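You operate a simulated robot arm through the tools that you are given. There is no shell and no other tool. Be economical: measure what you need, move in short steps, check, and stop when the job is done.

You are at the controls of a simulated robot arm. One attempt, no reset.

## Task
Rinse the Folhanita jar on the rinser and rack it.
Fine: mouth down over the middle left peg of the peg rack; shut the rinser valve after rinsing; the other two jars, the other valves and the tank's lever stay as they are.

It is judged by the outcome, as a careful person would: the job done as asked, and still so three seconds after it is handed in. It fails if anything else is knocked over, pushed out of place, dropped, spilled or broken.

## Robot
A 6-joint arm with a two-finger parallel gripper on a trunk, on a base that drives. Base frame: it is fixed to the floor where the robot stands at the start and does not move with it; the origin is under the middle of the robot, x ahead of it, y to its left, z up. Readings come in m, rad, newtons and seconds.
Its first joint turns from -2.897 to 2.897 rad. Places, roughly: blue hose valve handle [0.3, -1.3, 0.7]; orange lift lever [0.5, -1, 0.8]; red drain valve handle [0.3, -0.7, 0.5]; rinser valve handle [0.8, -0.1, 0.9]; tap handle [0.7, 0.3, 0.9]; yellow oil valve handle [0.6, -2.1, 0.9]. Payload 4.1 kg.
The tool frame sits at the grasp point between the pads (the TCP): z along the fingers, y along the line on which they close. The tips reach 0.023 m beyond it. Largest opening 0.094 m; finger width 0.038, thickness 0.01; the body of the gripper, 0.054 by 0.096 m, starts 0.039 m behind the TCP.
Orientation is that of the tool frame in the base frame, as a unit quaternion [x, y, z, w]. With the fingers straight down and closing along the base's y, the tool's x points along the base's -x, its y along +y and its z along -z.

## Interface
- The arm moves only by the tool apply_moves. Its argument "deltas" is a list of rows, each an object of numbers (a shift or turn left out is 0, a gripper value left out holds the last): "tx", "ty", "tz": the shift along the base's x, y, z in m; "ax", "ay", "az": the turn, a rotation vector about the base's x, y, z in rad; "jaw": the finger opening in m, from 0 to 0.094. In form: [{"tx": .., "ty": .., "tz": .., "ax": .., "ay": .., "az": .., "jaw": ..}, ...]. A call has 1 to 12 rows; each row shifts and turns the commanded pose from where the row before left it. Each row takes 0.2 s and may step no farther than 0.05 m and 0.15 rad from the row before; otherwise, or with a gripper value out of range, the whole call is refused. A pose out of reach is approached as far as the arm can. The call stops where the force on the tool passes 60 N (or 10 N more than at its start, if that is more) or the arm is blocked; 0.2 s more then pass. Each finger travels about 0.045 m/s and halts on what it meets, pressing with about 33 N; the grip force reading is that of the motor and also rises with nothing between the fingers. The clock runs only during rows and for 0.2 s after the last one: add rows that do not move to give the fingers time. It gives the time, the measured TCP pose, the force on the tool (base axes), the opening and the grip force at its end, in the units of the frame above (readings bear some noise), with the torque about the TCP (base axes, N m) and any sound that the robot's microphone picked up.
- Cameras (640 x 400 px; columns grow to the right, rows downward): "scene" is now at [0.021, 0.1717, 1.5612]; the picture's right is [0.06, -1.00, 0.00], its down [-0.68, -0.04, -0.73] and it looks along [0.73, 0.04, -0.68] (base axes); focal length 234 px, centre (320, 200). "wrist" rides on the gripper at [0.086, 0.016, -0.075] in the tool frame; the picture's right is [-0.18, 0.98, 0.00], its down [-0.58, -0.11, -0.81] and it looks along [-0.79, -0.15, 0.59] (tool axes); focal length 243 px, centre (320, 200).
- get_image(camera): a new picture of that camera. It takes no simulated time.
- slide_trunk(by): slides the trunk up (or, below 0, down) by that many m; the arm and the scene camera ride with it, the base frame stays. It gives what a move gives, with no picture.
- roll_base(legs): drives the robot by 1 to 6 legs, each [ahead, turn to the left] in m and rad, along the robot's own axes; the way and the turn of a leg run together, so that a leg with both is an arc; at most 1.5 m and 3.142 rad a leg. The arm and the cameras ride along, it lands a little off, and it stops where it bumps. It gives what a move gives.
- aim_head(pan, tilt): turns the head with the scene camera to pan (to the left, within 2.705 rad either way) and tilt (down, from -0.506 to 1.204), counted from straight ahead of the robot. It gives what a move gives.
- measure_at(camera, pixels): for up to 12 pixels [column, row] of the newest picture of that camera ("zoom" is the newest enlarged one), the place [x, y, z] in the base frame of the surface seen there, good to about 0.003 m. It takes no simulated time.
- inspect(camera, box): a new picture of the part [left, top, right, bottom] of that camera's present view, enlarged. It takes no simulated time.
- close_job(): hands the job in; it is judged then, once.

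Keep the steps short. Do not move on a guess: measure, check each grasp and each placing, and mend mistakes. In all there are 80 turns and 60 pictures (those below and enlarged ones count). Leave the gripper open and the arm clear of the work at the hand-in unless told otherwise, and finish with a single line.

The tools are called after "Emit:" by a JSON object that holds its "api" and its "payload". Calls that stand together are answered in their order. apply_moves: Moves the arm, as the interface text tells. Its arguments: {"type":"object","properties":{"deltas":{"type":"array"}},"required":["deltas"]} The other tools are called the same way: slide_trunk (by) slides the trunk up or down; roll_base (legs) drives the base; aim_head (pan, tilt) turns the head that bears the scene camera; get_image (camera) takes a picture; measure_at (camera, pixels) gives the place of the surface under pixels of a picture; inspect (camera, box) takes an enlarged picture of a part of a camera's view; close_job () hands the job in.

At the start:

```text
time_s: 0.0
ee_pos: [0.4283, -0.0154, 1.2882]
tool_rot: [0.0, 1.0, 0.0, 0.001]
wrist_force: [-0.6, -0.8, 0.2]
torque: [0.0, 0.0, 0.01]
width: 0.0942
grasp_force: 0.1
trunk travel left (down, up): [-0.525, 0.065]
robot x, y, heading: [0.0004, -0.0003, -0.002]
head pan, tilt: [0.061, 0.747]
```

scene: 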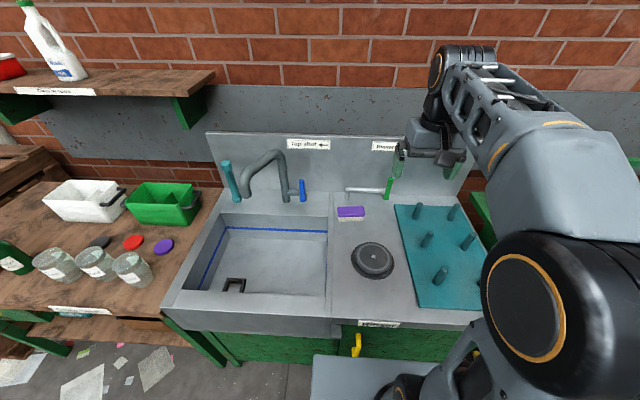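
wrist: 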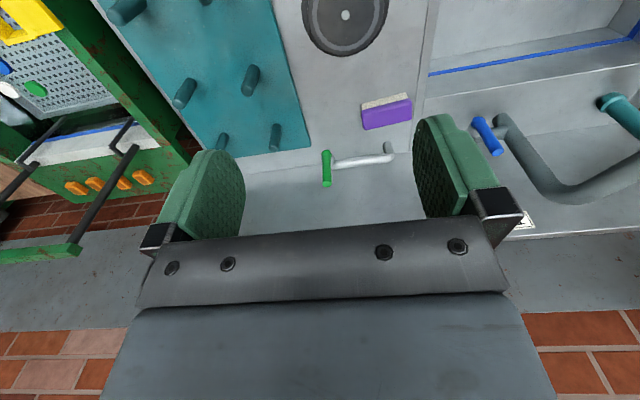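

I see three jars at left (around pixels (15,258), (55,263), (95,262), (130,268)), the rinser at (373,260) and the peg rack at (437,255). I'll enlarge the jars, the rinser and the rack.

Emit:
{"api": "inspect", "payload": {"camera": "scene", "box": [0, 210, 180, 322]}}

Emit:
{"api": "inspect", "payload": {"camera": "scene", "box": [320, 130, 490, 336]}}

```text
3.56 times, centred on (90, 266) of scene
```

zoom: 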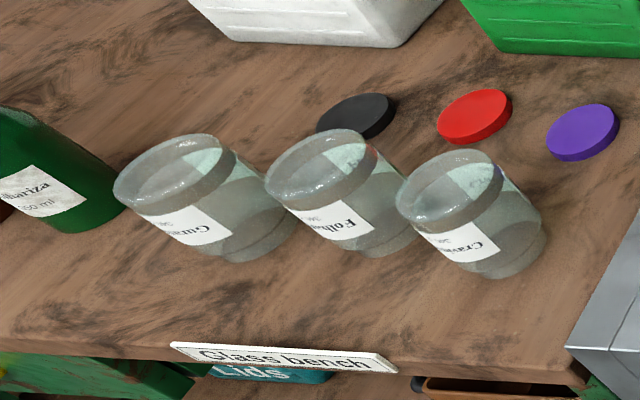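

```text
1.94 times, centred on (405, 233) of scene
```

zoom: 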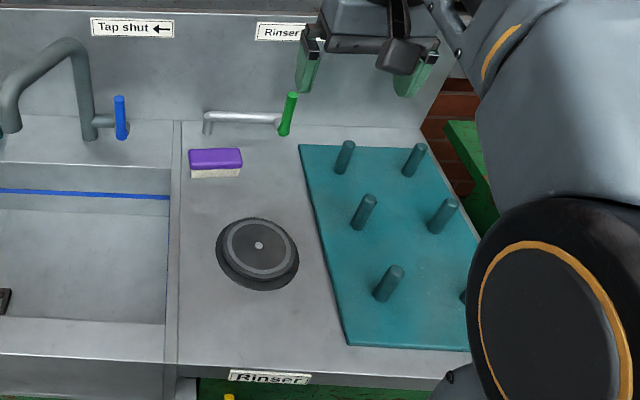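

The middle jar's label starts with "Folh". Now measuring jar rims and bases, pegs, rinser and valve.

Emit:
{"api": "measure_at", "payload": {"camera": "zoom", "pixels": [[369, 198], [357, 229], [347, 144], [395, 270], [259, 245], [225, 250], [292, 255], [291, 95], [284, 132], [445, 203], [215, 160], [330, 250]]}}

Emit:
{"api": "inspect", "payload": {"camera": "scene", "box": [30, 230, 170, 317]}}

```text
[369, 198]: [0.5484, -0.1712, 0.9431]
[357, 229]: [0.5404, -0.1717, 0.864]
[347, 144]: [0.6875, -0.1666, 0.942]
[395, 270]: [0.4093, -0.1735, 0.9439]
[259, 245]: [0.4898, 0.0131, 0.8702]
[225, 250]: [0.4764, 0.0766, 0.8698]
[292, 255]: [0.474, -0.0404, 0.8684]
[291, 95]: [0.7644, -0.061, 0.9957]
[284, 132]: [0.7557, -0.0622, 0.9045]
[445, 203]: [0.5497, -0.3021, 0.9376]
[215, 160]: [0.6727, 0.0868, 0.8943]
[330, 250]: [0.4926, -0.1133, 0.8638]
```

```text
4.57 times, centred on (100, 274) of scene
```

zoom: 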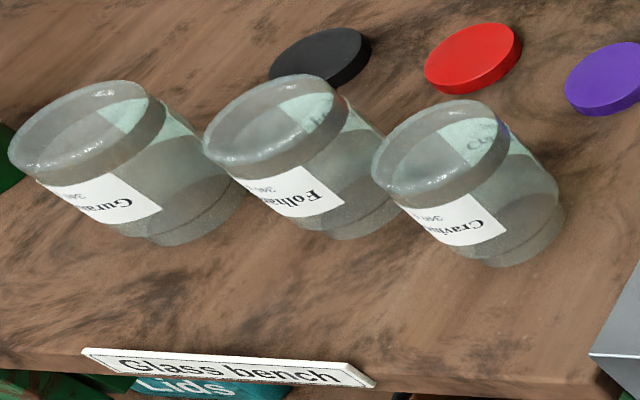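

The label text looks upside down, so I must find which end is the mouth. Measuring points on the jars.

Emit:
{"api": "measure_at", "payload": {"camera": "zoom", "pixels": [[270, 120], [255, 170], [330, 90], [210, 145], [300, 190], [340, 225], [390, 215], [380, 135], [60, 140], [120, 200], [440, 150], [460, 220]]}}

Emit:
{"api": "aim_head", "payload": {"pan": 0.85, "tilt": 0.8}}

Emit:
{"api": "get_image", "payload": {"camera": "scene"}}

```text
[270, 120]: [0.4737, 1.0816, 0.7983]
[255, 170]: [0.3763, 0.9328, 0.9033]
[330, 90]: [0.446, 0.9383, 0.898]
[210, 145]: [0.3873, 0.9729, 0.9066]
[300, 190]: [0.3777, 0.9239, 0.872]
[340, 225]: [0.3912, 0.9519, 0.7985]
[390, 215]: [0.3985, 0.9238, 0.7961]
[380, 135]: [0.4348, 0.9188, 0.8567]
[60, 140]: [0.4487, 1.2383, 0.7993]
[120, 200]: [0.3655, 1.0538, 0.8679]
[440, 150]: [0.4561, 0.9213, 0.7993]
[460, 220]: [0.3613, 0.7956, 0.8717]
```

```text
time_s: 1.1
ee_pos: [0.4297, -0.0163, 1.2869]
tool_rot: [0.0, 1.0, 0.001, -0.001]
wrist_force: [-0.3, 0.3, -0.3]
torque: [-0.04, -0.01, -0.04]
width: 0.094
grasp_force: 0.0
trunk travel left (down, up): [-0.525, 0.065]
robot x, y, heading: [0.0002, 0.0002, -0.007]
head pan, tilt: [0.85, 0.799]
```

```text
54 pictures are left
```

scene: 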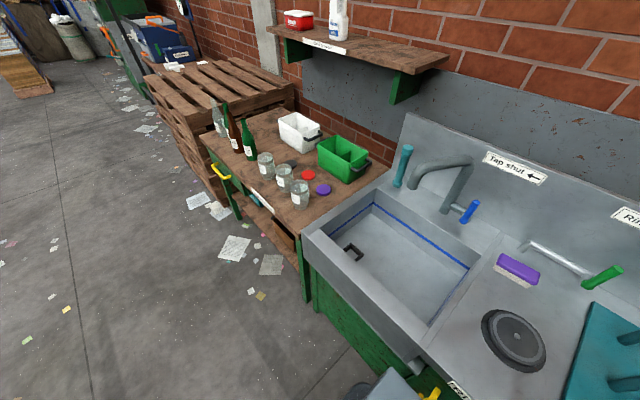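

Emit:
{"api": "inspect", "payload": {"camera": "scene", "box": [240, 140, 336, 220]}}

```text
5.00 times, centred on (288, 180) of scene
```

zoom: 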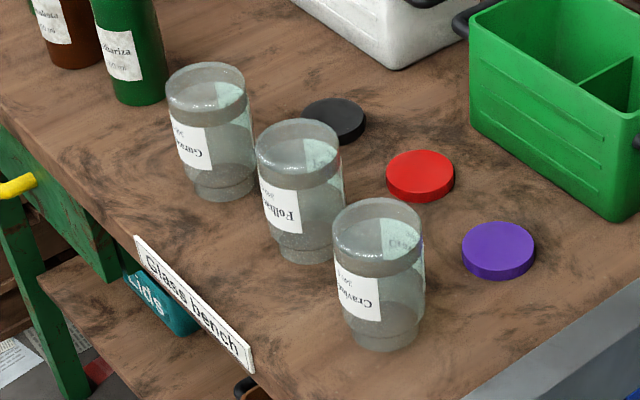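

The jars already stand mouth down (narrow neck below, closed base up, labels upside down), so no flip is needed. I measure the Folhanita jar, its neighbours, the bench edge and the shelf.

Emit:
{"api": "measure_at", "payload": {"camera": "zoom", "pixels": [[300, 140], [265, 138], [300, 122], [335, 135], [280, 210], [320, 215], [305, 255], [382, 225], [205, 85], [245, 330], [340, 180], [258, 180]]}}

Emit:
{"api": "measure_at", "payload": {"camera": "scene", "pixels": [[410, 72], [280, 32], [305, 235], [330, 265], [420, 365], [340, 57], [320, 300], [215, 170]]}}

```text
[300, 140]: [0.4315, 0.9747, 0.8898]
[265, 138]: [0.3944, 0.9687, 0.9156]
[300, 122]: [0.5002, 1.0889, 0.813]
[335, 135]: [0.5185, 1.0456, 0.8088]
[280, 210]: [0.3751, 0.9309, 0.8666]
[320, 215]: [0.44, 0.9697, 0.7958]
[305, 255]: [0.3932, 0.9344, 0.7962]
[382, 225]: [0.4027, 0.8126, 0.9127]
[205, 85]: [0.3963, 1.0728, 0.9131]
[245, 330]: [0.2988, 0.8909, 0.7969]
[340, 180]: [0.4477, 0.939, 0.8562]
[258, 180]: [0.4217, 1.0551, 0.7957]
```

```text
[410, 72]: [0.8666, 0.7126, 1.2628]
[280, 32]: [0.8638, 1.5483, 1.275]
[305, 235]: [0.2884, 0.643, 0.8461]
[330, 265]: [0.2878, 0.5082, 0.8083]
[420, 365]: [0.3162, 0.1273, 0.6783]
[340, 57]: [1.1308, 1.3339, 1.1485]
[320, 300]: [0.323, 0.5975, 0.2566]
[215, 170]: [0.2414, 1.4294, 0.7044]
```

The jar is at about (0.41, 0.94), base up at z≈0.914. It is out of reach from here, so I back off 0.1 m, turn left, drive 0.93 m and turn back to face the bench.

Emit:
{"api": "roll_base", "payload": {"legs": [[-0.1, 0], [0, 1.5708], [0.93, 0], [0, -1.5708]]}}

Emit:
{"api": "aim_head", "payload": {"pan": 0.1, "tilt": 0.95}}

Emit:
{"api": "get_image", "payload": {"camera": "scene"}}

Emit:
{"api": "get_image", "payload": {"camera": "wrist"}}

```text
time_s: 14.4
ee_pos: [0.3232, 0.9215, 1.2861]
tool_rot: [-0.004, 1.0, 0.0, 0.001]
wrist_force: [-0.2, -0.2, 0.1]
torque: [0.03, -0.01, -0.01]
width: 0.0938
grasp_force: 0.1
trunk travel left (down, up): [-0.525, 0.065]
robot x, y, heading: [-0.1085, 0.9378, -0.001]
head pan, tilt: [0.85, 0.799]
```

```text
time_s: 15.5
ee_pos: [0.3231, 0.9214, 1.287]
tool_rot: [-0.004, 1.0, 0.0, 0.0]
wrist_force: [-0.1, 0.2, 0.1]
torque: [-0.01, 0.03, -0.01]
width: 0.094
grasp_force: 0.0
trunk travel left (down, up): [-0.525, 0.065]
robot x, y, heading: [-0.1045, 0.9361, 0.01]
head pan, tilt: [0.099, 0.949]
```

```text
52 pictures are left
```

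scene: 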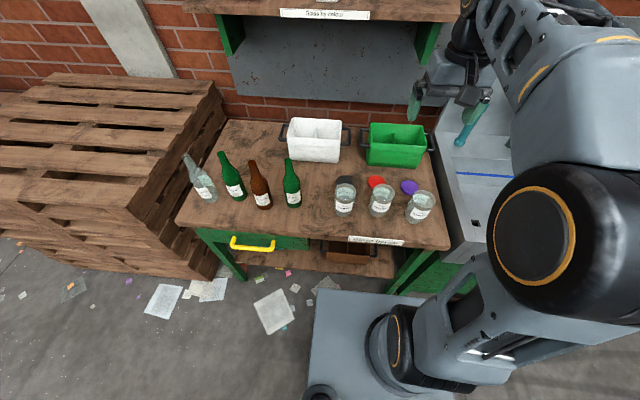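

```text
51 pictures are left
```

wrist: 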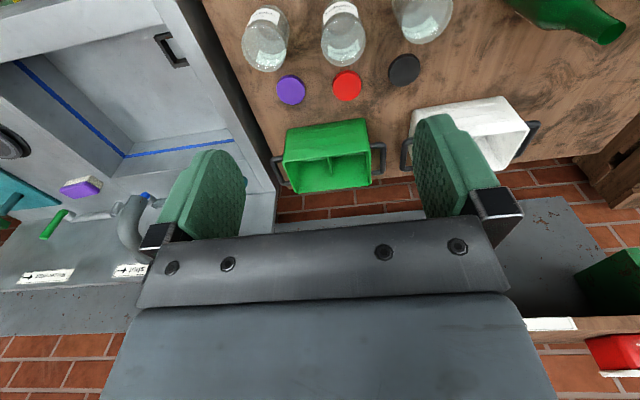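

Landed at (-0.10, 0.936). I enlarge the jars in the scene view around (381,200) for precise measuring.

Emit:
{"api": "inspect", "payload": {"camera": "scene", "box": [325, 170, 445, 245]}}

```text
5.33 times, centred on (385, 208) of scene
```

zoom: 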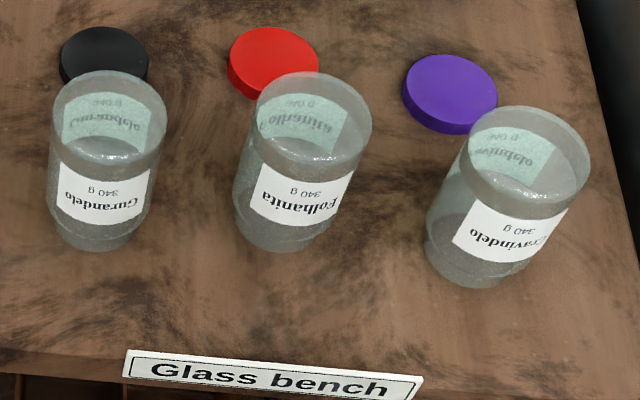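

Folhanita is the middle one. Measuring its top rim and label edge.

Emit:
{"api": "measure_at", "payload": {"camera": "zoom", "pixels": [[310, 74], [262, 100], [368, 110], [315, 155], [310, 110], [255, 190], [295, 210], [340, 205], [345, 180], [237, 200], [280, 245], [246, 150]]}}

```text
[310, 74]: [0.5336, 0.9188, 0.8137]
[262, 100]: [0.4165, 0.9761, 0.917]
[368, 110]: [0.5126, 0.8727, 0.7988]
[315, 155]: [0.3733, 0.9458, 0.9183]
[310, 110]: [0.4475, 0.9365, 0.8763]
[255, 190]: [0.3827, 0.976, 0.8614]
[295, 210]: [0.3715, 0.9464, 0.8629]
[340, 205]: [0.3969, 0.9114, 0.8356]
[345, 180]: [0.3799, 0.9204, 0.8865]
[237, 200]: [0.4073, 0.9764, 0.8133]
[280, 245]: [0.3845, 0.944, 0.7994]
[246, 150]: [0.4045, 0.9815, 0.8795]
```

Fit: centre ≈ (0.411, 0.945), radius ≈ 0.040, top z ≈ 0.917. I move above it with the jaws open, stopping at z ≈ 1.0.

Emit:
{"api": "apply_moves", "payload": {"deltas": [{"tx": 0.044, "ty": 0.012, "jaw": 0.094}, {"tx": 0.044, "ty": 0.012}, {"tz": -0.05}, {"tz": -0.05}, {"tz": -0.05}, {"tz": -0.05}, {"tz": -0.05}, {"tz": -0.037}, {}]}}

Emit:
{"api": "get_image", "payload": {"camera": "wrist"}}

Emit:
{"api": "inspect", "payload": {"camera": "scene", "box": [305, 120, 465, 245]}}

```text
time_s: 17.5
ee_pos: [0.4121, 0.9472, 1.0]
tool_rot: [-0.004, 1.0, 0.0, 0.0]
wrist_force: [-0.1, 0.2, -0.1]
torque: [0.01, 0.03, 0.0]
width: 0.0941
grasp_force: 0.1
trunk travel left (down, up): [-0.525, 0.065]
robot x, y, heading: [-0.1051, 0.9354, 0.006]
head pan, tilt: [0.099, 0.949]
```

```text
49 pictures are left
```

wrist: 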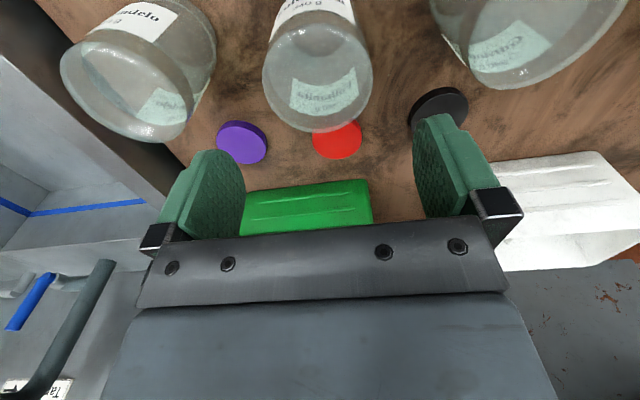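

```text
3.20 times, centred on (385, 182) of scene
```

zoom: 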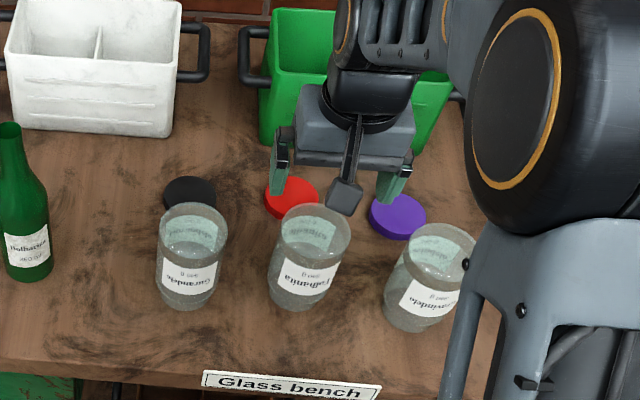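

The gripper is above the jar. I verify with the wrist picture the jar's sides at (268,80)/(368,80) and top edge.

Emit:
{"api": "measure_at", "payload": {"camera": "wrist", "pixels": [[267, 80], [370, 75], [318, 15], [320, 127], [275, 50], [362, 45], [318, 70], [240, 170], [420, 150], [285, 110], [355, 110]]}}

```text
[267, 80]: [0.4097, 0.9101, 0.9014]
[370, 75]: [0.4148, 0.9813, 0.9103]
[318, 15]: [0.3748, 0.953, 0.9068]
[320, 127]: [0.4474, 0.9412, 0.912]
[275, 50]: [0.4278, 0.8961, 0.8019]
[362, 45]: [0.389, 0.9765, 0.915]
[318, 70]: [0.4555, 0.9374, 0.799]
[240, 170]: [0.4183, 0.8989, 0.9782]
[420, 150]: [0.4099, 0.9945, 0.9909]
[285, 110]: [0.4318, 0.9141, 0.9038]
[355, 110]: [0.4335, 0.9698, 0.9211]
```

Centre confirmed at (0.411, 0.9455); gripper at (0.412, 0.947). Lowering to z ≈ 0.887.

Emit:
{"api": "apply_moves", "payload": {"deltas": [{"tx": -0.001, "ty": -0.0015, "tz": -0.04}, {"tz": -0.03}, {"tz": -0.025}, {"tz": -0.018}, {}]}}

Emit:
{"api": "get_image", "payload": {"camera": "wrist"}}

```text
time_s: 18.7
ee_pos: [0.4097, 0.9444, 0.887]
tool_rot: [-0.004, 1.0, 0.0, 0.0]
wrist_force: [0.3, -0.5, 0.0]
torque: [-0.03, 0.02, 0.0]
width: 0.0939
grasp_force: 0.1
trunk travel left (down, up): [-0.525, 0.065]
robot x, y, heading: [-0.1066, 0.9345, 0.005]
head pan, tilt: [0.099, 0.949]
```

```text
47 pictures are left
```

wrist: 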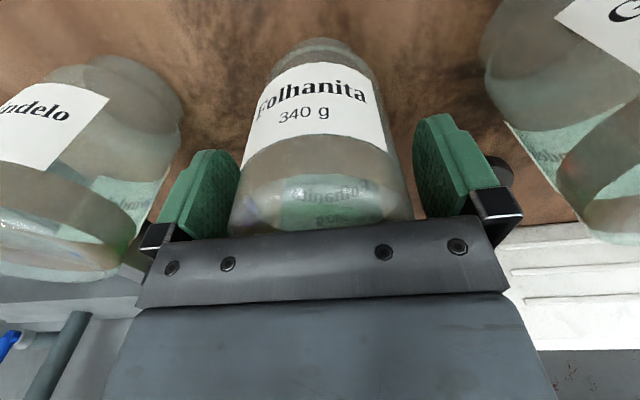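

The jar sits between the pads with no contact. Closing.

Emit:
{"api": "apply_moves", "payload": {"deltas": [{"jaw": 0.076}, {"jaw": 0.072}, {"jaw": 0.07}, {}, {}]}}

```text
time_s: 19.9
ee_pos: [0.4092, 0.9437, 0.8867]
tool_rot: [-0.004, 1.0, 0.0, 0.0]
wrist_force: [0.0, 0.2, -0.6]
torque: [0.05, 0.01, 0.03]
width: 0.0752
grasp_force: 33.1
trunk travel left (down, up): [-0.525, 0.065]
robot x, y, heading: [-0.1042, 0.9372, 0.004]
head pan, tilt: [0.099, 0.949]
```

Gripped: width 0.075, grip 33 N. Lifting a little first, then up to about z = 1.2.

Emit:
{"api": "apply_moves", "payload": {"deltas": [{"tz": 0.015}, {"tz": 0.03}, {"tz": 0.04}, {"tz": 0.05}, {"tz": 0.05}, {"tz": 0.05}, {"tz": 0.05}, {"tx": -0.05}, {"tx": -0.035}, {}]}}

Emit:
{"api": "get_image", "payload": {"camera": "scene"}}

Emit:
{"api": "get_image", "payload": {"camera": "wrist"}}

```text
time_s: 22.1
ee_pos: [0.324, 0.9428, 1.173]
tool_rot: [-0.003, 1.0, 0.0, 0.0]
wrist_force: [0.3, 0.4, -2.2]
torque: [-0.02, -0.03, -0.04]
width: 0.0751
grasp_force: 33.1
trunk travel left (down, up): [-0.525, 0.065]
robot x, y, heading: [-0.1071, 0.9362, 0.004]
head pan, tilt: [0.099, 0.949]
```

```text
46 pictures are left
```

scene: 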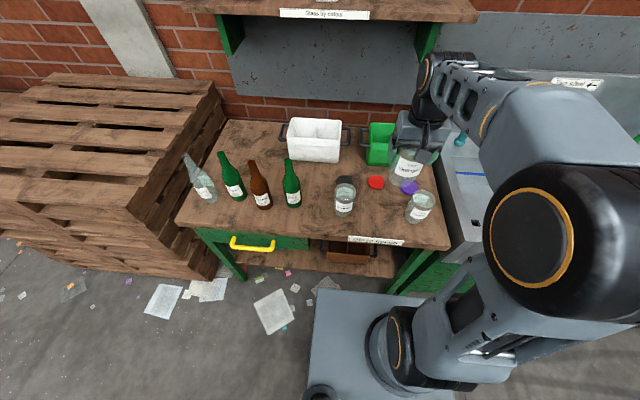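

```text
45 pictures are left
```

wrist: 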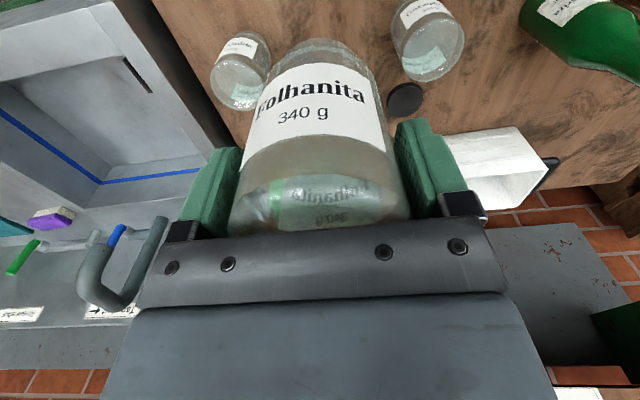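

The jar is held and neighbours are still in place. Before driving I check the base platform's front edge at (350,292) against the counter front.

Emit:
{"api": "measure_at", "payload": {"camera": "scene", "pixels": [[340, 291], [420, 294], [312, 350], [420, 250], [455, 270]]}}

```text
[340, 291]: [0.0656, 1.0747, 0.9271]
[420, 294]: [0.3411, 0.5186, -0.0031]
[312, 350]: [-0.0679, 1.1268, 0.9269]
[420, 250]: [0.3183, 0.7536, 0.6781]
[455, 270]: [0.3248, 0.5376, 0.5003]
```

Platform front is 0.17 m ahead of the axis, so there's room. Driving back: turn right, 0.99 m, turn left, ahead 0.13 m.

Emit:
{"api": "roll_base", "payload": {"legs": [[0, -1.5748], [0.99, 0], [0, 1.5708], [0.12, 0]]}}

Emit:
{"api": "aim_head", "payload": {"pan": 0.1, "tilt": 0.75}}

Emit:
{"api": "get_image", "payload": {"camera": "scene"}}

```text
time_s: 35.7
ee_pos: [0.4705, -0.0319, 1.1726]
tool_rot: [-0.014, 1.0, 0.0, 0.0]
wrist_force: [-0.3, -0.8, -2.8]
torque: [-0.01, 0.0, -0.01]
width: 0.0755
grasp_force: 32.7
trunk travel left (down, up): [-0.525, 0.065]
robot x, y, heading: [0.0398, -0.0534, 0.031]
head pan, tilt: [0.099, 0.949]
```

```text
time_s: 36.5
ee_pos: [0.4694, -0.0333, 1.1733]
tool_rot: [-0.015, 1.0, 0.0, 0.0]
wrist_force: [-0.4, 0.4, -1.9]
torque: [-0.03, 0.05, -0.03]
width: 0.0753
grasp_force: 33.0
trunk travel left (down, up): [-0.525, 0.065]
robot x, y, heading: [0.0393, -0.0532, 0.028]
head pan, tilt: [0.099, 0.75]
```

```text
44 pictures are left
```

scene: 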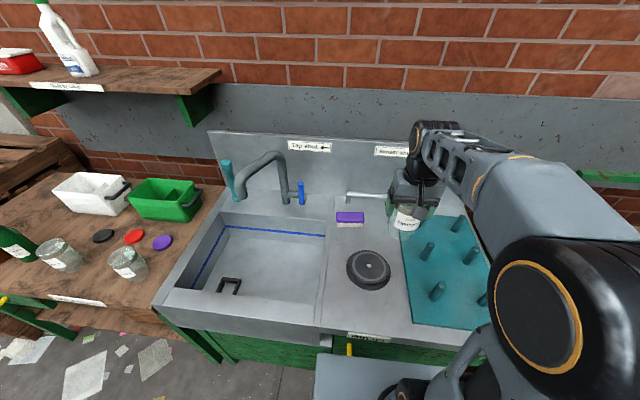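

Landed at (0.039, -0.053). I enlarge the signs/valve and the rinser.

Emit:
{"api": "inspect", "payload": {"camera": "scene", "box": [280, 130, 420, 218]}}

Emit:
{"api": "inspect", "payload": {"camera": "scene", "box": [330, 205, 490, 345]}}

```text
4.55 times, centred on (350, 174) of scene
```

zoom: 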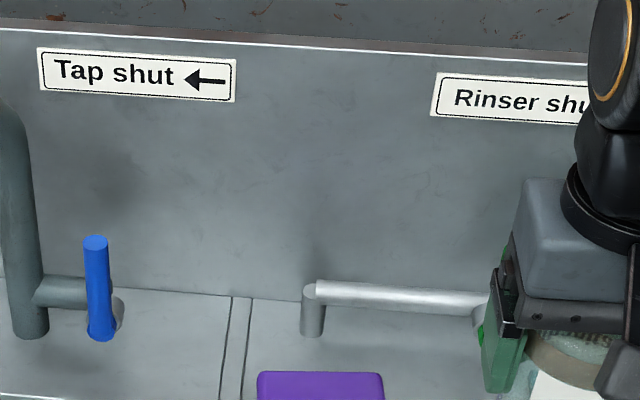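

```text
2.86 times, centred on (410, 275) of scene
```

zoom: 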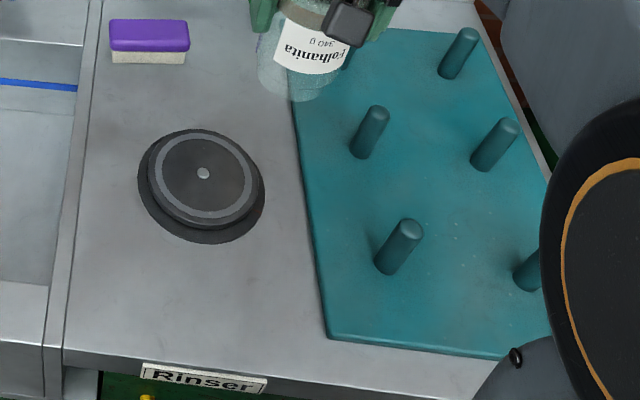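

Measuring the rinser disc (center (203,173), rim points), and the peg at (370,130).

Emit:
{"api": "measure_at", "payload": {"camera": "zoom", "pixels": [[203, 173], [157, 170], [247, 175], [198, 137], [212, 212], [145, 180], [262, 185], [170, 200], [376, 109], [360, 155], [410, 224], [120, 120]]}}

```text
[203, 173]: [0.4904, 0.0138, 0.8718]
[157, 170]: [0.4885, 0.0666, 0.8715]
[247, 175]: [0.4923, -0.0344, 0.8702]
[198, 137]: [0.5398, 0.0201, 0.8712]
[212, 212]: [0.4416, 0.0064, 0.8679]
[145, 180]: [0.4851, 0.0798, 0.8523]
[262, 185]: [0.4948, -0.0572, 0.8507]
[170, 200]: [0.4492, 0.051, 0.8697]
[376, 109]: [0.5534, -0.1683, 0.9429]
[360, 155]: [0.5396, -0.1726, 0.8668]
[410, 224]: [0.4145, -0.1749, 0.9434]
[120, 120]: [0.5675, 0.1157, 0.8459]
```

Rinser centre (0.490, 0.014), top z ≈ 0.871; jar mouth hangs ≈ 0.089 below the TCP. Moving over it and down to 2 cm above the disc.

Emit:
{"api": "apply_moves", "payload": {"deltas": [{"tx": 0.0195, "ty": 0.047, "tz": 0}, {"tz": -0.05}, {"tz": -0.05}, {"tz": -0.05}, {"tz": -0.04}, {}]}}

Emit:
{"api": "inspect", "payload": {"camera": "scene", "box": [310, 150, 470, 310]}}

Emit:
{"api": "get_image", "payload": {"camera": "wrist"}}

```text
refused: row 1 steps farther than a row can; nothing moved
```

```text
2.50 times, centred on (390, 230) of scene
```

zoom: 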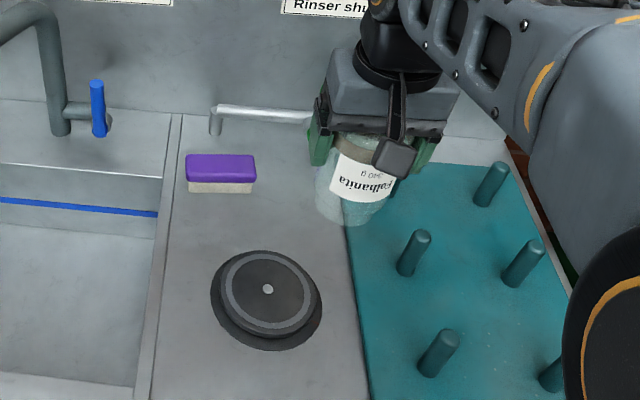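

```text
40 pictures are left
```

wrist: 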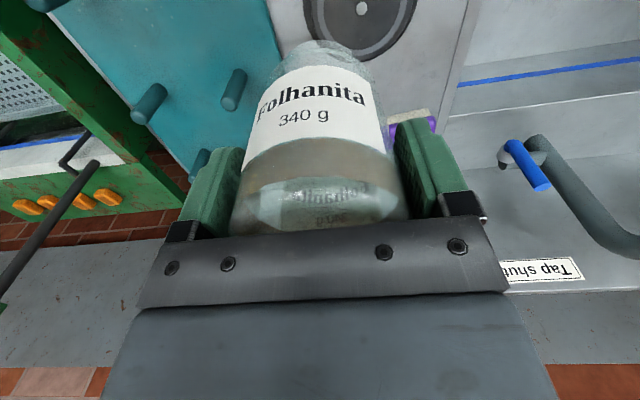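

The first row stepped slightly too far; splitting it.

Emit:
{"api": "apply_moves", "payload": {"deltas": [{"tx": 0.01, "ty": 0.0235}, {"tx": 0.0095, "ty": 0.0235}, {"tz": -0.05}, {"tz": -0.05}, {"tz": -0.05}, {"tz": -0.04}, {}]}}

Emit:
{"api": "inspect", "payload": {"camera": "scene", "box": [310, 150, 470, 310]}}

Emit:
{"api": "get_image", "payload": {"camera": "wrist"}}

```text
time_s: 38.1
ee_pos: [0.4874, 0.0147, 0.9828]
tool_rot: [-0.014, 1.0, 0.0, 0.0]
wrist_force: [-0.5, -0.6, -2.8]
torque: [-0.03, 0.03, -0.02]
width: 0.0753
grasp_force: 33.2
trunk travel left (down, up): [-0.525, 0.065]
robot x, y, heading: [0.0378, -0.0511, 0.026]
head pan, tilt: [0.099, 0.75]
```

```text
2.50 times, centred on (390, 230) of scene
```

zoom: 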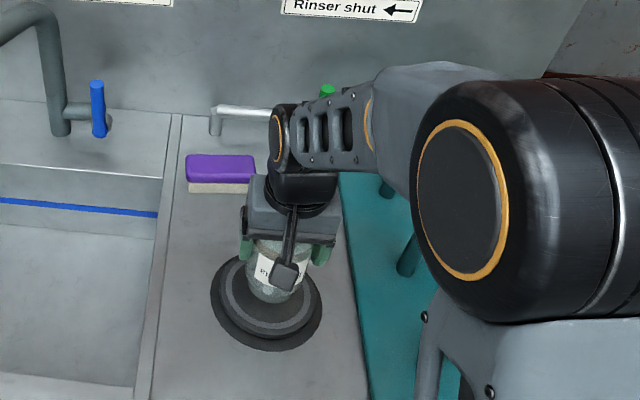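

```text
38 pictures are left
```

wrist: 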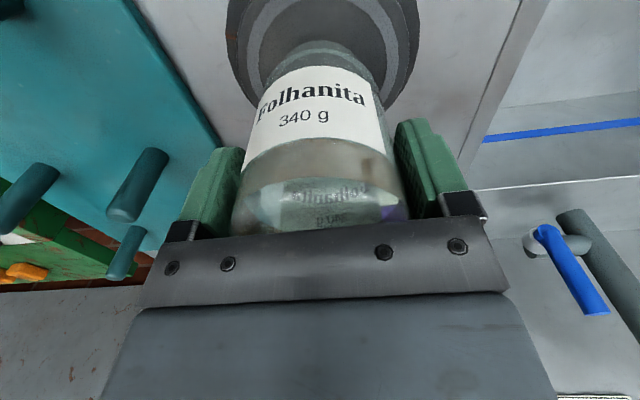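

The jar is over the disc. Lowering slowly to contact (expected at TCP z ≈ 0.960).

Emit:
{"api": "apply_moves", "payload": {"deltas": [{"tx": 0.001, "tz": -0.012}, {"tz": -0.006}, {"tz": -0.003}, {}]}}

```text
time_s: 39.1
ee_pos: [0.4897, 0.0141, 0.9615]
tool_rot: [-0.014, 1.0, 0.0, -0.001]
wrist_force: [-0.2, -1.0, -3.7]
torque: [0.02, 0.01, 0.03]
width: 0.075
grasp_force: 33.6
trunk travel left (down, up): [-0.525, 0.065]
robot x, y, heading: [0.0416, -0.0533, 0.033]
head pan, tilt: [0.099, 0.75]
```

Emit:
{"api": "apply_moves", "payload": {"deltas": [{"tz": -0.002}, {}, {"tz": -0.002}, {}]}}

Emit:
{"api": "inspect", "payload": {"camera": "wrist", "box": [200, 0, 440, 150]}}

```text
time_s: 40.1
ee_pos: [0.4894, 0.0123, 0.9579]
tool_rot: [-0.015, 1.0, -0.001, 0.001]
wrist_force: [-1.5, 0.6, 3.7]
torque: [0.13, 0.17, 0.04]
width: 0.0752
grasp_force: 32.9
trunk travel left (down, up): [-0.525, 0.065]
robot x, y, heading: [0.0366, -0.0512, 0.027]
head pan, tilt: [0.099, 0.75]
```

```text
2.67 times, centred on (320, 75) of wrist
```

zoom: 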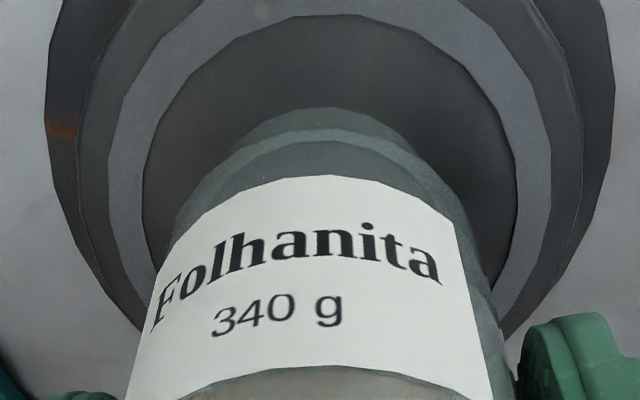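

Contact (force rose from -3 to +3.7 N): the jar rests on the disc. Opening the jaws and rising clear.

Emit:
{"api": "apply_moves", "payload": {"deltas": [{"jaw": 0.084}, {"jaw": 0.094}, {}, {"tz": 0.03}, {"tz": 0.05}, {"tz": 0.05}, {"tz": 0.05}, {"tx": -0.04}, {"tx": -0.04}, {}]}}

Emit:
{"api": "get_image", "payload": {"camera": "scene"}}

Emit:
{"api": "get_image", "payload": {"camera": "wrist"}}

```text
time_s: 42.3
ee_pos: [0.4096, 0.0138, 1.1369]
tool_rot: [-0.016, 1.0, 0.0, 0.0]
wrist_force: [0.0, 0.2, -0.6]
torque: [-0.03, -0.05, 0.0]
width: 0.0941
grasp_force: 0.0
trunk travel left (down, up): [-0.525, 0.065]
robot x, y, heading: [0.0397, -0.052, 0.033]
head pan, tilt: [0.099, 0.75]
```

```text
36 pictures are left
```

scene: 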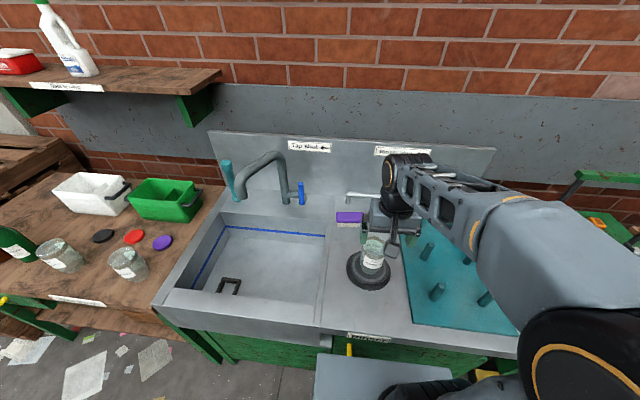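

```text
35 pictures are left
```

wrist: 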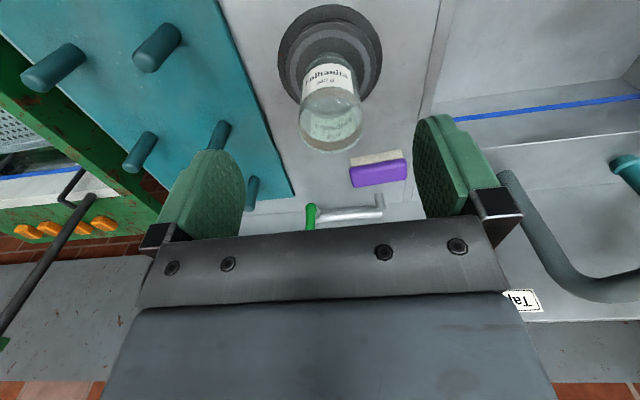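

The jar stands upright on the disc. I look closely at the green valve handle in the wrist view at (311,215).

Emit:
{"api": "inspect", "payload": {"camera": "wrist", "box": [290, 140, 410, 240]}}

Emit:
{"api": "measure_at", "payload": {"camera": "zoom", "pixels": [[107, 375], [120, 420], [105, 350], [130, 395], [180, 380], [300, 372], [350, 340], [345, 380], [230, 385]]}}

```text
4.00 times, centred on (350, 190) of wrist
```

zoom: 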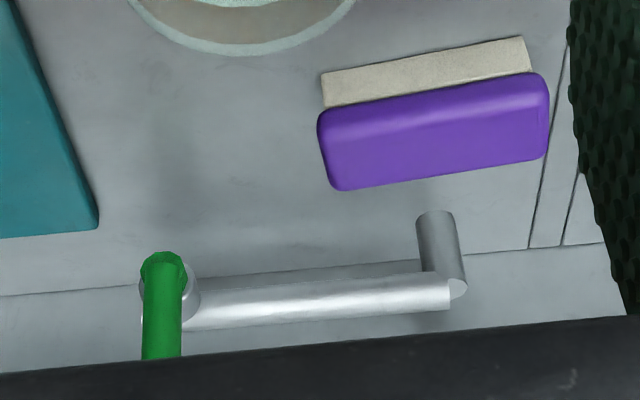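

```text
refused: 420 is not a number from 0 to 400
```

The handle is vertical, perpendicular to the pipe; arrow "shut ←" suggests opening means swinging it to the right. Measuring it.

Emit:
{"api": "measure_at", "payload": {"camera": "zoom", "pixels": [[162, 310], [162, 345], [162, 262], [150, 280], [193, 300], [230, 308], [300, 300], [400, 290], [435, 240], [438, 340]]}}

Emit:
{"api": "apply_moves", "payload": {"deltas": [{"ty": 0.05}, {"ty": 0.05}, {"ty": 0.05}, {"tx": -0.03}]}}

Emit:
{"api": "inspect", "payload": {"camera": "scene", "box": [340, 135, 450, 215]}}

```text
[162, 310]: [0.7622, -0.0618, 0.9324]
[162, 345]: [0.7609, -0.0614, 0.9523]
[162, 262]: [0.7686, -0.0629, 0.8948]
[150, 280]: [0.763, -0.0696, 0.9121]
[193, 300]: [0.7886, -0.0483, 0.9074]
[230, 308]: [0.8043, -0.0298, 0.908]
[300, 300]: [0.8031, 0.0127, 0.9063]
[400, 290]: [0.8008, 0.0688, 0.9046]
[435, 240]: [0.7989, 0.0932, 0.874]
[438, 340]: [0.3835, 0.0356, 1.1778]
```

```text
time_s: 43.3
ee_pos: [0.3784, 0.1622, 1.1376]
tool_rot: [-0.015, 1.0, 0.0, 0.001]
wrist_force: [1.1, 0.6, -0.3]
torque: [-0.01, 0.02, 0.01]
width: 0.0939
grasp_force: 0.0
trunk travel left (down, up): [-0.525, 0.065]
robot x, y, heading: [0.0385, -0.0523, 0.026]
head pan, tilt: [0.099, 0.75]
```

```text
5.00 times, centred on (395, 175) of scene
```

zoom: 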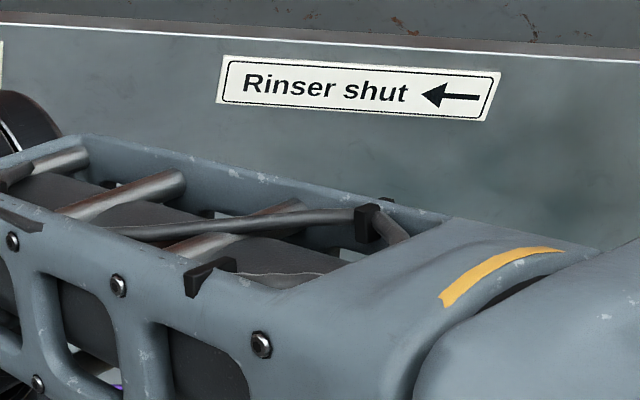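

Handle: x ≈ 0.768, y ≈ -0.062, z 0.90–0.996, pivot near z 0.907. I'll push it with closed, forward-tilted fingers from its left. First move up-front at safe height, closing the jaws and tilting.

Emit:
{"api": "apply_moves", "payload": {"deltas": [{"tx": 0.05, "jaw": 0.04}, {"tx": 0.05, "jaw": 0.0}, {"tx": 0.045, "ty": -0.02, "ay": -0.131}, {"tx": 0.045, "ty": -0.02, "ay": -0.131}, {"tx": 0.045, "ty": -0.02, "ay": -0.131}, {"tx": 0.02, "ty": -0.04, "ay": -0.131}, {"ty": -0.04, "tz": -0.02, "ay": -0.131}, {"ty": -0.04, "tz": -0.02, "ay": -0.131}, {}]}}

Emit:
{"api": "get_image", "payload": {"camera": "wrist"}}

Emit:
{"api": "get_image", "payload": {"camera": "scene"}}

```text
time_s: 45.3
ee_pos: [0.6346, -0.0173, 1.0979]
tool_rot: [-0.015, 0.924, -0.005, 0.383]
wrist_force: [-0.5, 0.4, 0.6]
torque: [-0.02, 0.04, 0.04]
width: 0.0003
grasp_force: 32.9
trunk travel left (down, up): [-0.525, 0.065]
robot x, y, heading: [0.0399, -0.0514, 0.028]
head pan, tilt: [0.099, 0.75]
```

```text
32 pictures are left
```

wrist: 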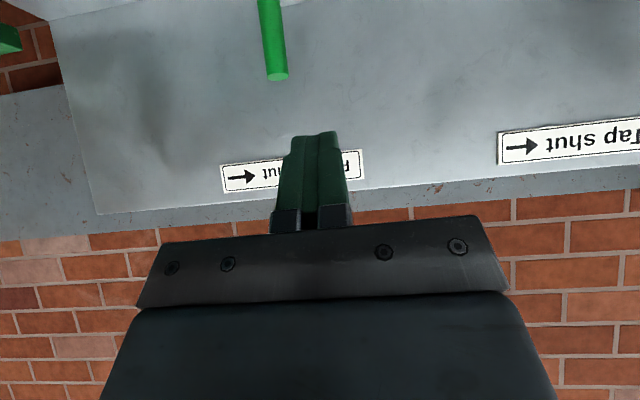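

```text
31 pictures are left
```

scene: 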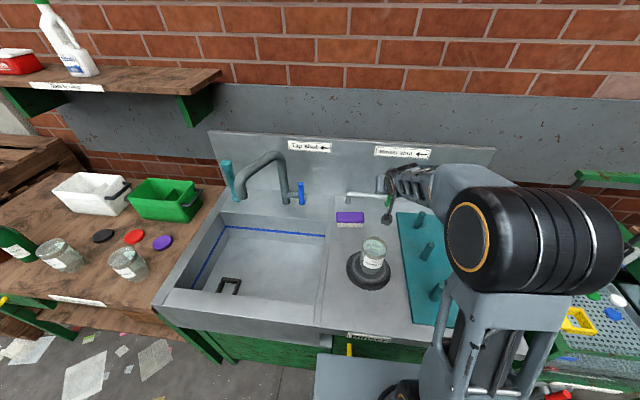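

The tool is tilted 45° and left of the handle. Measuring the handle in this view, tip (278,75).

Emit:
{"api": "measure_at", "payload": {"camera": "wrist", "pixels": [[278, 76], [276, 60], [264, 40], [288, 40], [270, 10], [330, 90], [150, 60]]}}

```text
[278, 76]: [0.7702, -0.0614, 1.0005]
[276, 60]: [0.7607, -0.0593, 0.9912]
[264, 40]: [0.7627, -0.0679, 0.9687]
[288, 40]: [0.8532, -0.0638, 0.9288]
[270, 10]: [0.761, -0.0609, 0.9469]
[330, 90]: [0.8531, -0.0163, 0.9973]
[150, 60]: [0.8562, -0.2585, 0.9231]
```

Handle: x 0.769, y -0.061, top z 1.000; wall at 0.853. Moving to the left side of it at (0.762, -0.017, 0.975).

Emit:
{"api": "apply_moves", "payload": {"deltas": [{"tx": 0.04, "ty": 0.005, "tz": -0.02}, {"tx": 0.03, "tz": -0.03}, {"tx": 0.03, "tz": -0.04}, {"tx": 0.027, "tz": -0.033}, {}]}}

Emit:
{"api": "get_image", "payload": {"camera": "wrist"}}

```text
time_s: 46.5
ee_pos: [0.7611, -0.0129, 0.9731]
tool_rot: [-0.015, 0.924, -0.005, 0.383]
wrist_force: [0.6, 0.4, -0.9]
torque: [0.0, 0.02, 0.01]
width: 0.0002
grasp_force: 33.3
trunk travel left (down, up): [-0.525, 0.065]
robot x, y, heading: [0.038, -0.0516, 0.027]
head pan, tilt: [0.099, 0.75]
```

```text
30 pictures are left
```

wrist: 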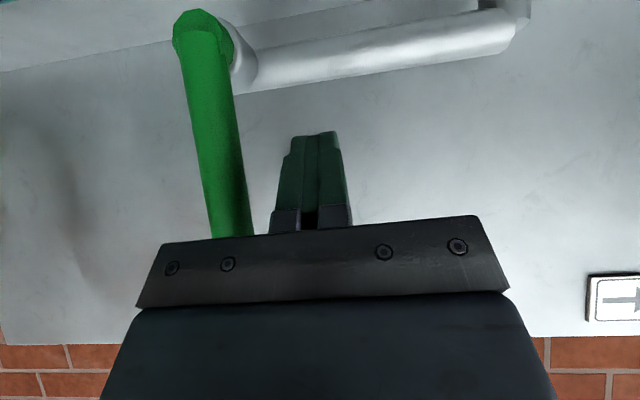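

The nut lies between handle and pipe in x, consistent with an axis along x. Pushing gently right in small steps, watching force.

Emit:
{"api": "apply_moves", "payload": {"deltas": [{"ty": -0.02}, {"ty": -0.01}, {"ty": -0.01}, {"ty": -0.01, "tz": -0.001}, {}]}}

Emit:
{"api": "get_image", "payload": {"camera": "wrist"}}

```text
time_s: 47.7
ee_pos: [0.7619, -0.0626, 0.9737]
tool_rot: [-0.014, 0.924, -0.007, 0.383]
wrist_force: [-0.1, 1.3, 2.8]
torque: [0.0, -0.01, 0.0]
width: 0.0
grasp_force: 33.0
trunk travel left (down, up): [-0.525, 0.065]
robot x, y, heading: [0.0377, -0.0482, 0.025]
head pan, tilt: [0.099, 0.75]
```

```text
29 pictures are left
```

wrist: 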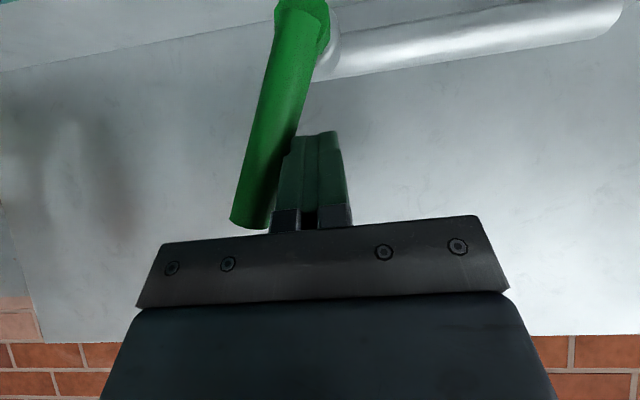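

The handle swings freely right with little force. Continuing to about 45°.

Emit:
{"api": "apply_moves", "payload": {"deltas": [{"ty": -0.011}, {"ty": -0.011, "tz": -0.003}, {"ty": -0.012, "tz": -0.005}, {}]}}

Emit:
{"api": "get_image", "payload": {"camera": "scene"}}

```text
time_s: 48.7
ee_pos: [0.7611, -0.0979, 0.9651]
tool_rot: [-0.013, 0.923, -0.007, 0.383]
wrist_force: [0.2, 0.9, -0.9]
torque: [0.04, 0.02, -0.01]
width: 0.0
grasp_force: 32.9
trunk travel left (down, up): [-0.525, 0.065]
robot x, y, heading: [0.0366, -0.0555, 0.027]
head pan, tilt: [0.099, 0.75]
```

```text
28 pictures are left
```

scene: 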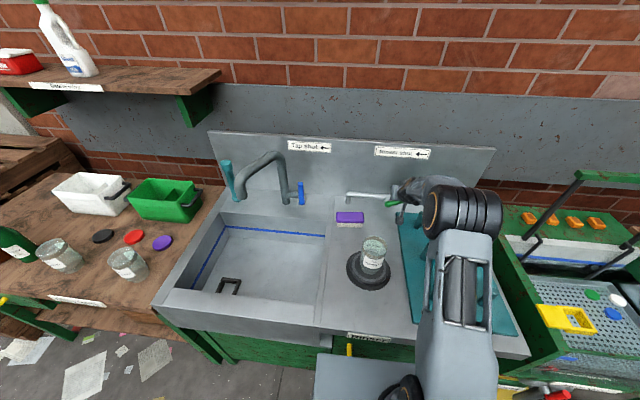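

Emit:
{"api": "inspect", "payload": {"camera": "scene", "box": [335, 175, 435, 300]}}

```text
3.20 times, centred on (385, 238) of scene
```

zoom: 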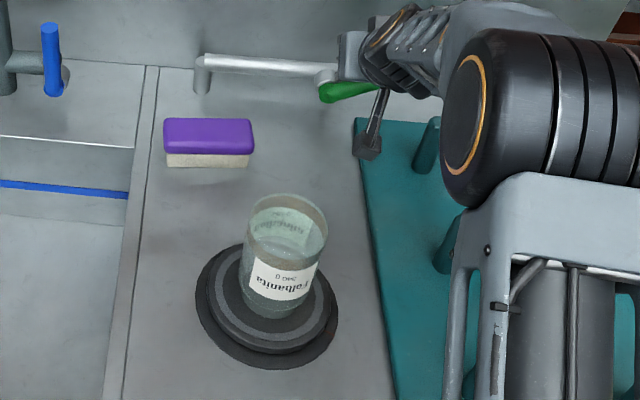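

The handle is now ~60° over with no water visible or heard. Pressing it further down gently.

Emit:
{"api": "apply_moves", "payload": {"deltas": [{"tz": -0.006}, {"tz": -0.006}, {}]}}

Emit:
{"api": "inspect", "payload": {"camera": "wrist", "box": [160, 0, 480, 200]}}

```text
time_s: 49.5
ee_pos: [0.762, -0.0969, 0.9538]
tool_rot: [-0.015, 0.924, -0.005, 0.383]
wrist_force: [-3.1, -2.6, 4.7]
torque: [-0.16, 0.08, -0.02]
width: 0.0
grasp_force: 33.1
trunk travel left (down, up): [-0.525, 0.065]
robot x, y, heading: [0.0356, -0.0507, 0.029]
head pan, tilt: [0.099, 0.75]
```

```text
2.00 times, centred on (320, 100) of wrist
```

zoom: 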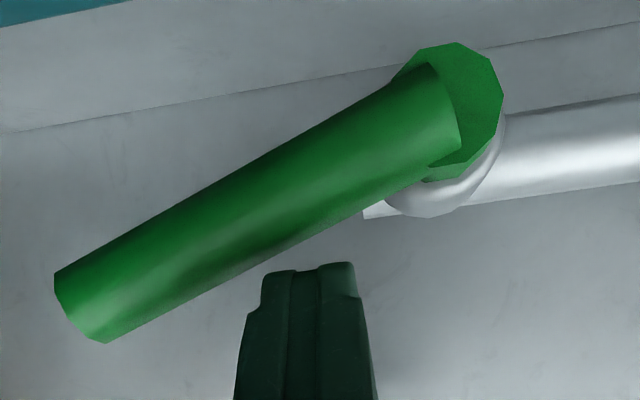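

Handle about 65° from vertical; pressing a bit more, watching force.

Emit:
{"api": "apply_moves", "payload": {"deltas": [{"tz": -0.006}, {"tz": -0.006}, {}]}}

Emit:
{"api": "inspect", "payload": {"camera": "wrist", "box": [160, 0, 480, 200]}}

Emit:
{"api": "inspect", "payload": {"camera": "scene", "box": [335, 175, 435, 300]}}

```text
time_s: 50.3
ee_pos: [0.7616, -0.0963, 0.9408]
tool_rot: [-0.015, 0.924, -0.005, 0.383]
wrist_force: [-3.4, -3.5, 4.3]
torque: [-0.16, 0.05, -0.08]
width: 0.0002
grasp_force: 33.3
trunk travel left (down, up): [-0.525, 0.065]
robot x, y, heading: [0.0374, -0.0498, 0.031]
head pan, tilt: [0.099, 0.75]
```

```text
2.00 times, centred on (320, 100) of wrist
```

zoom: 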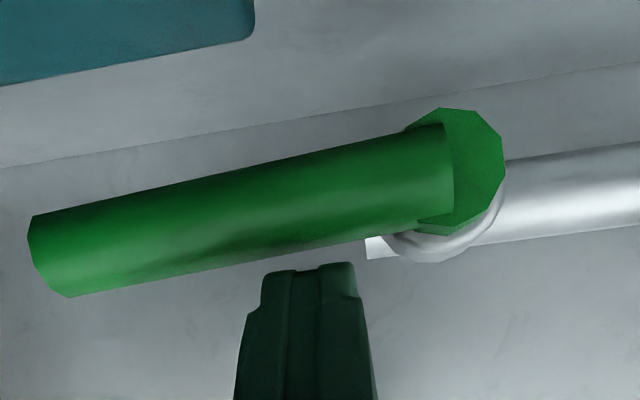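

```text
3.20 times, centred on (385, 238) of scene
```

zoom: 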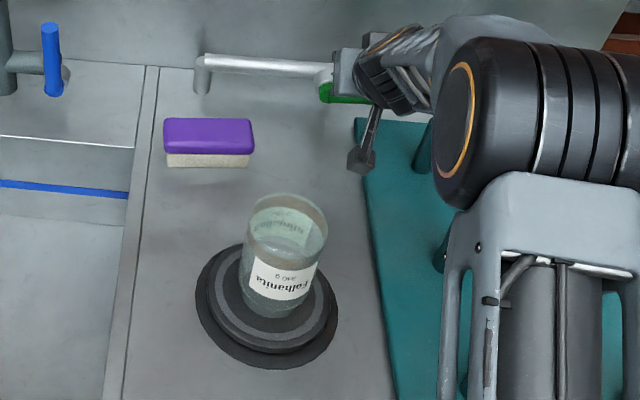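

The valve is ~85° open; no water by itself, so the rinser presumably sprays only when the jar is pressed onto the disc. I rise off the handle, untilt and return above the jar.

Emit:
{"api": "apply_moves", "payload": {"deltas": [{"tz": 0.03}, {"tz": 0.04}, {"tz": 0.04}, {"tx": -0.03, "tz": 0.035}, {"tx": -0.04, "ty": 0.02, "tz": 0.01, "ay": 0.131}, {"tx": -0.04, "ty": 0.025, "ay": 0.131}, {"tx": -0.04, "ty": 0.025, "ay": 0.131}, {"tx": -0.04, "ty": 0.02, "ay": 0.131}, {"tx": -0.04, "ty": 0.019, "ay": 0.131, "jaw": 0.05}, {"tx": -0.042, "ay": 0.131, "jaw": 0.094}, {}, {}]}}

Emit:
{"api": "get_image", "payload": {"camera": "wrist"}}

Emit:
{"api": "get_image", "payload": {"camera": "scene"}}

```text
time_s: 52.9
ee_pos: [0.4898, 0.012, 1.0962]
tool_rot: [-0.015, 1.0, 0.001, -0.002]
wrist_force: [0.0, 0.4, 0.3]
torque: [0.0, 0.04, 0.01]
width: 0.0855
grasp_force: 0.2
trunk travel left (down, up): [-0.525, 0.065]
robot x, y, heading: [0.036, -0.0538, 0.031]
head pan, tilt: [0.099, 0.75]
```

```text
23 pictures are left
```

wrist: 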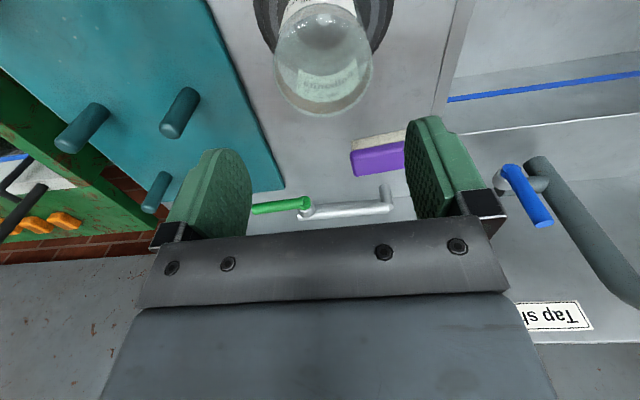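

```text
22 pictures are left
```

scene: 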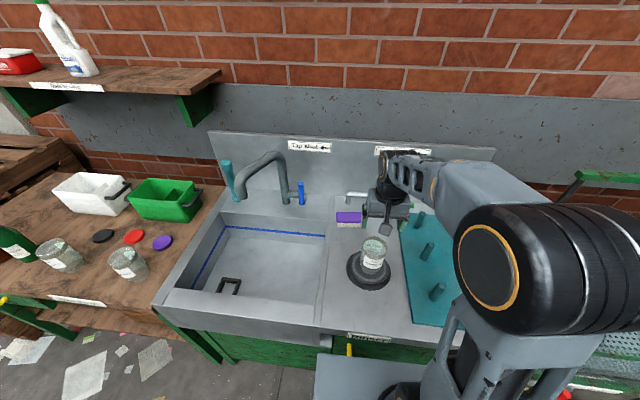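

The valve lies open and the jar still stands. Lowering over it (released at TCP (0.489, 0.012, 0.958)) and gripping.

Emit:
{"api": "apply_moves", "payload": {"deltas": [{"tz": -0.045}, {"tz": -0.045}, {"tz": -0.028}, {"tz": -0.018}, {}, {"jaw": 0.08}, {"jaw": 0.07}, {}, {}]}}

```text
time_s: 54.9
ee_pos: [0.4922, 0.0124, 0.9595]
tool_rot: [-0.014, 1.0, -0.001, 0.001]
wrist_force: [0.3, 1.0, -0.1]
torque: [0.03, -0.02, 0.0]
width: 0.0757
grasp_force: 33.5
trunk travel left (down, up): [-0.525, 0.065]
robot x, y, heading: [0.0376, -0.052, 0.036]
head pan, tilt: [0.099, 0.75]
```

Gripped. Now pressing the jar down in small steps, listening for the spray.

Emit:
{"api": "apply_moves", "payload": {"deltas": [{"tz": -0.003}, {"tz": -0.003}, {"tz": -0.002}, {}]}}

```text
time_s: 55.9
ee_pos: [0.4895, 0.0129, 0.9532]
tool_rot: [-0.015, 1.0, 0.0, 0.001]
wrist_force: [2.3, -2.0, 6.1]
torque: [-0.18, 0.0, 0.06]
width: 0.0752
grasp_force: 33.3
trunk travel left (down, up): [-0.525, 0.065]
robot x, y, heading: [0.0368, -0.0498, 0.026]
head pan, tilt: [0.099, 0.75]
```

Emit:
{"api": "apply_moves", "payload": {"deltas": [{"tz": -0.003}, {"tz": -0.003}, {}, {}]}}

```text
time_s: 56.9
ee_pos: [0.4892, 0.0127, 0.9469]
tool_rot: [-0.014, 1.0, 0.0, 0.002]
wrist_force: [3.1, -2.2, 25.4]
torque: [-0.56, -0.2, 0.04]
width: 0.0753
grasp_force: 33.1
trunk travel left (down, up): [-0.525, 0.065]
robot x, y, heading: [0.0359, -0.0527, 0.031]
head pan, tilt: [0.099, 0.75]
```

Force 25 N after about 12 mm of descent. Checking with a picture for spray or slip.

Emit:
{"api": "inspect", "payload": {"camera": "scene", "box": [335, 195, 435, 300]}}

Emit:
{"api": "inspect", "payload": {"camera": "wrist", "box": [160, 0, 480, 240]}}

```text
3.81 times, centred on (385, 248) of scene
```

zoom: 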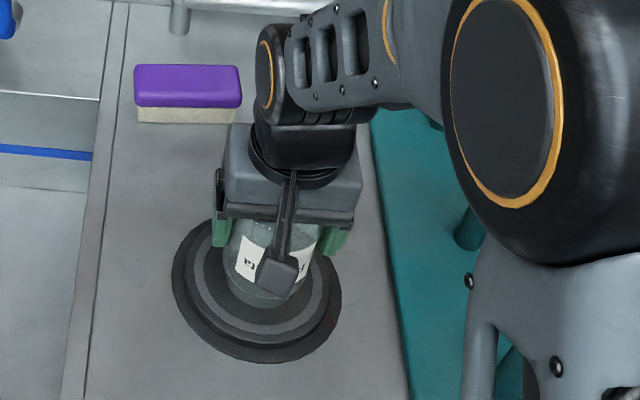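

```text
1.67 times, centred on (320, 120) of wrist
```

zoom: 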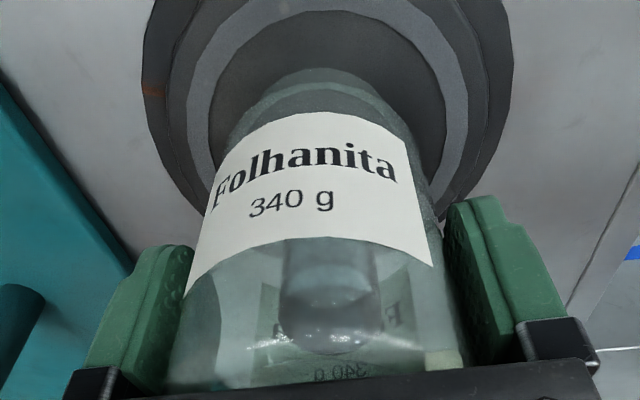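

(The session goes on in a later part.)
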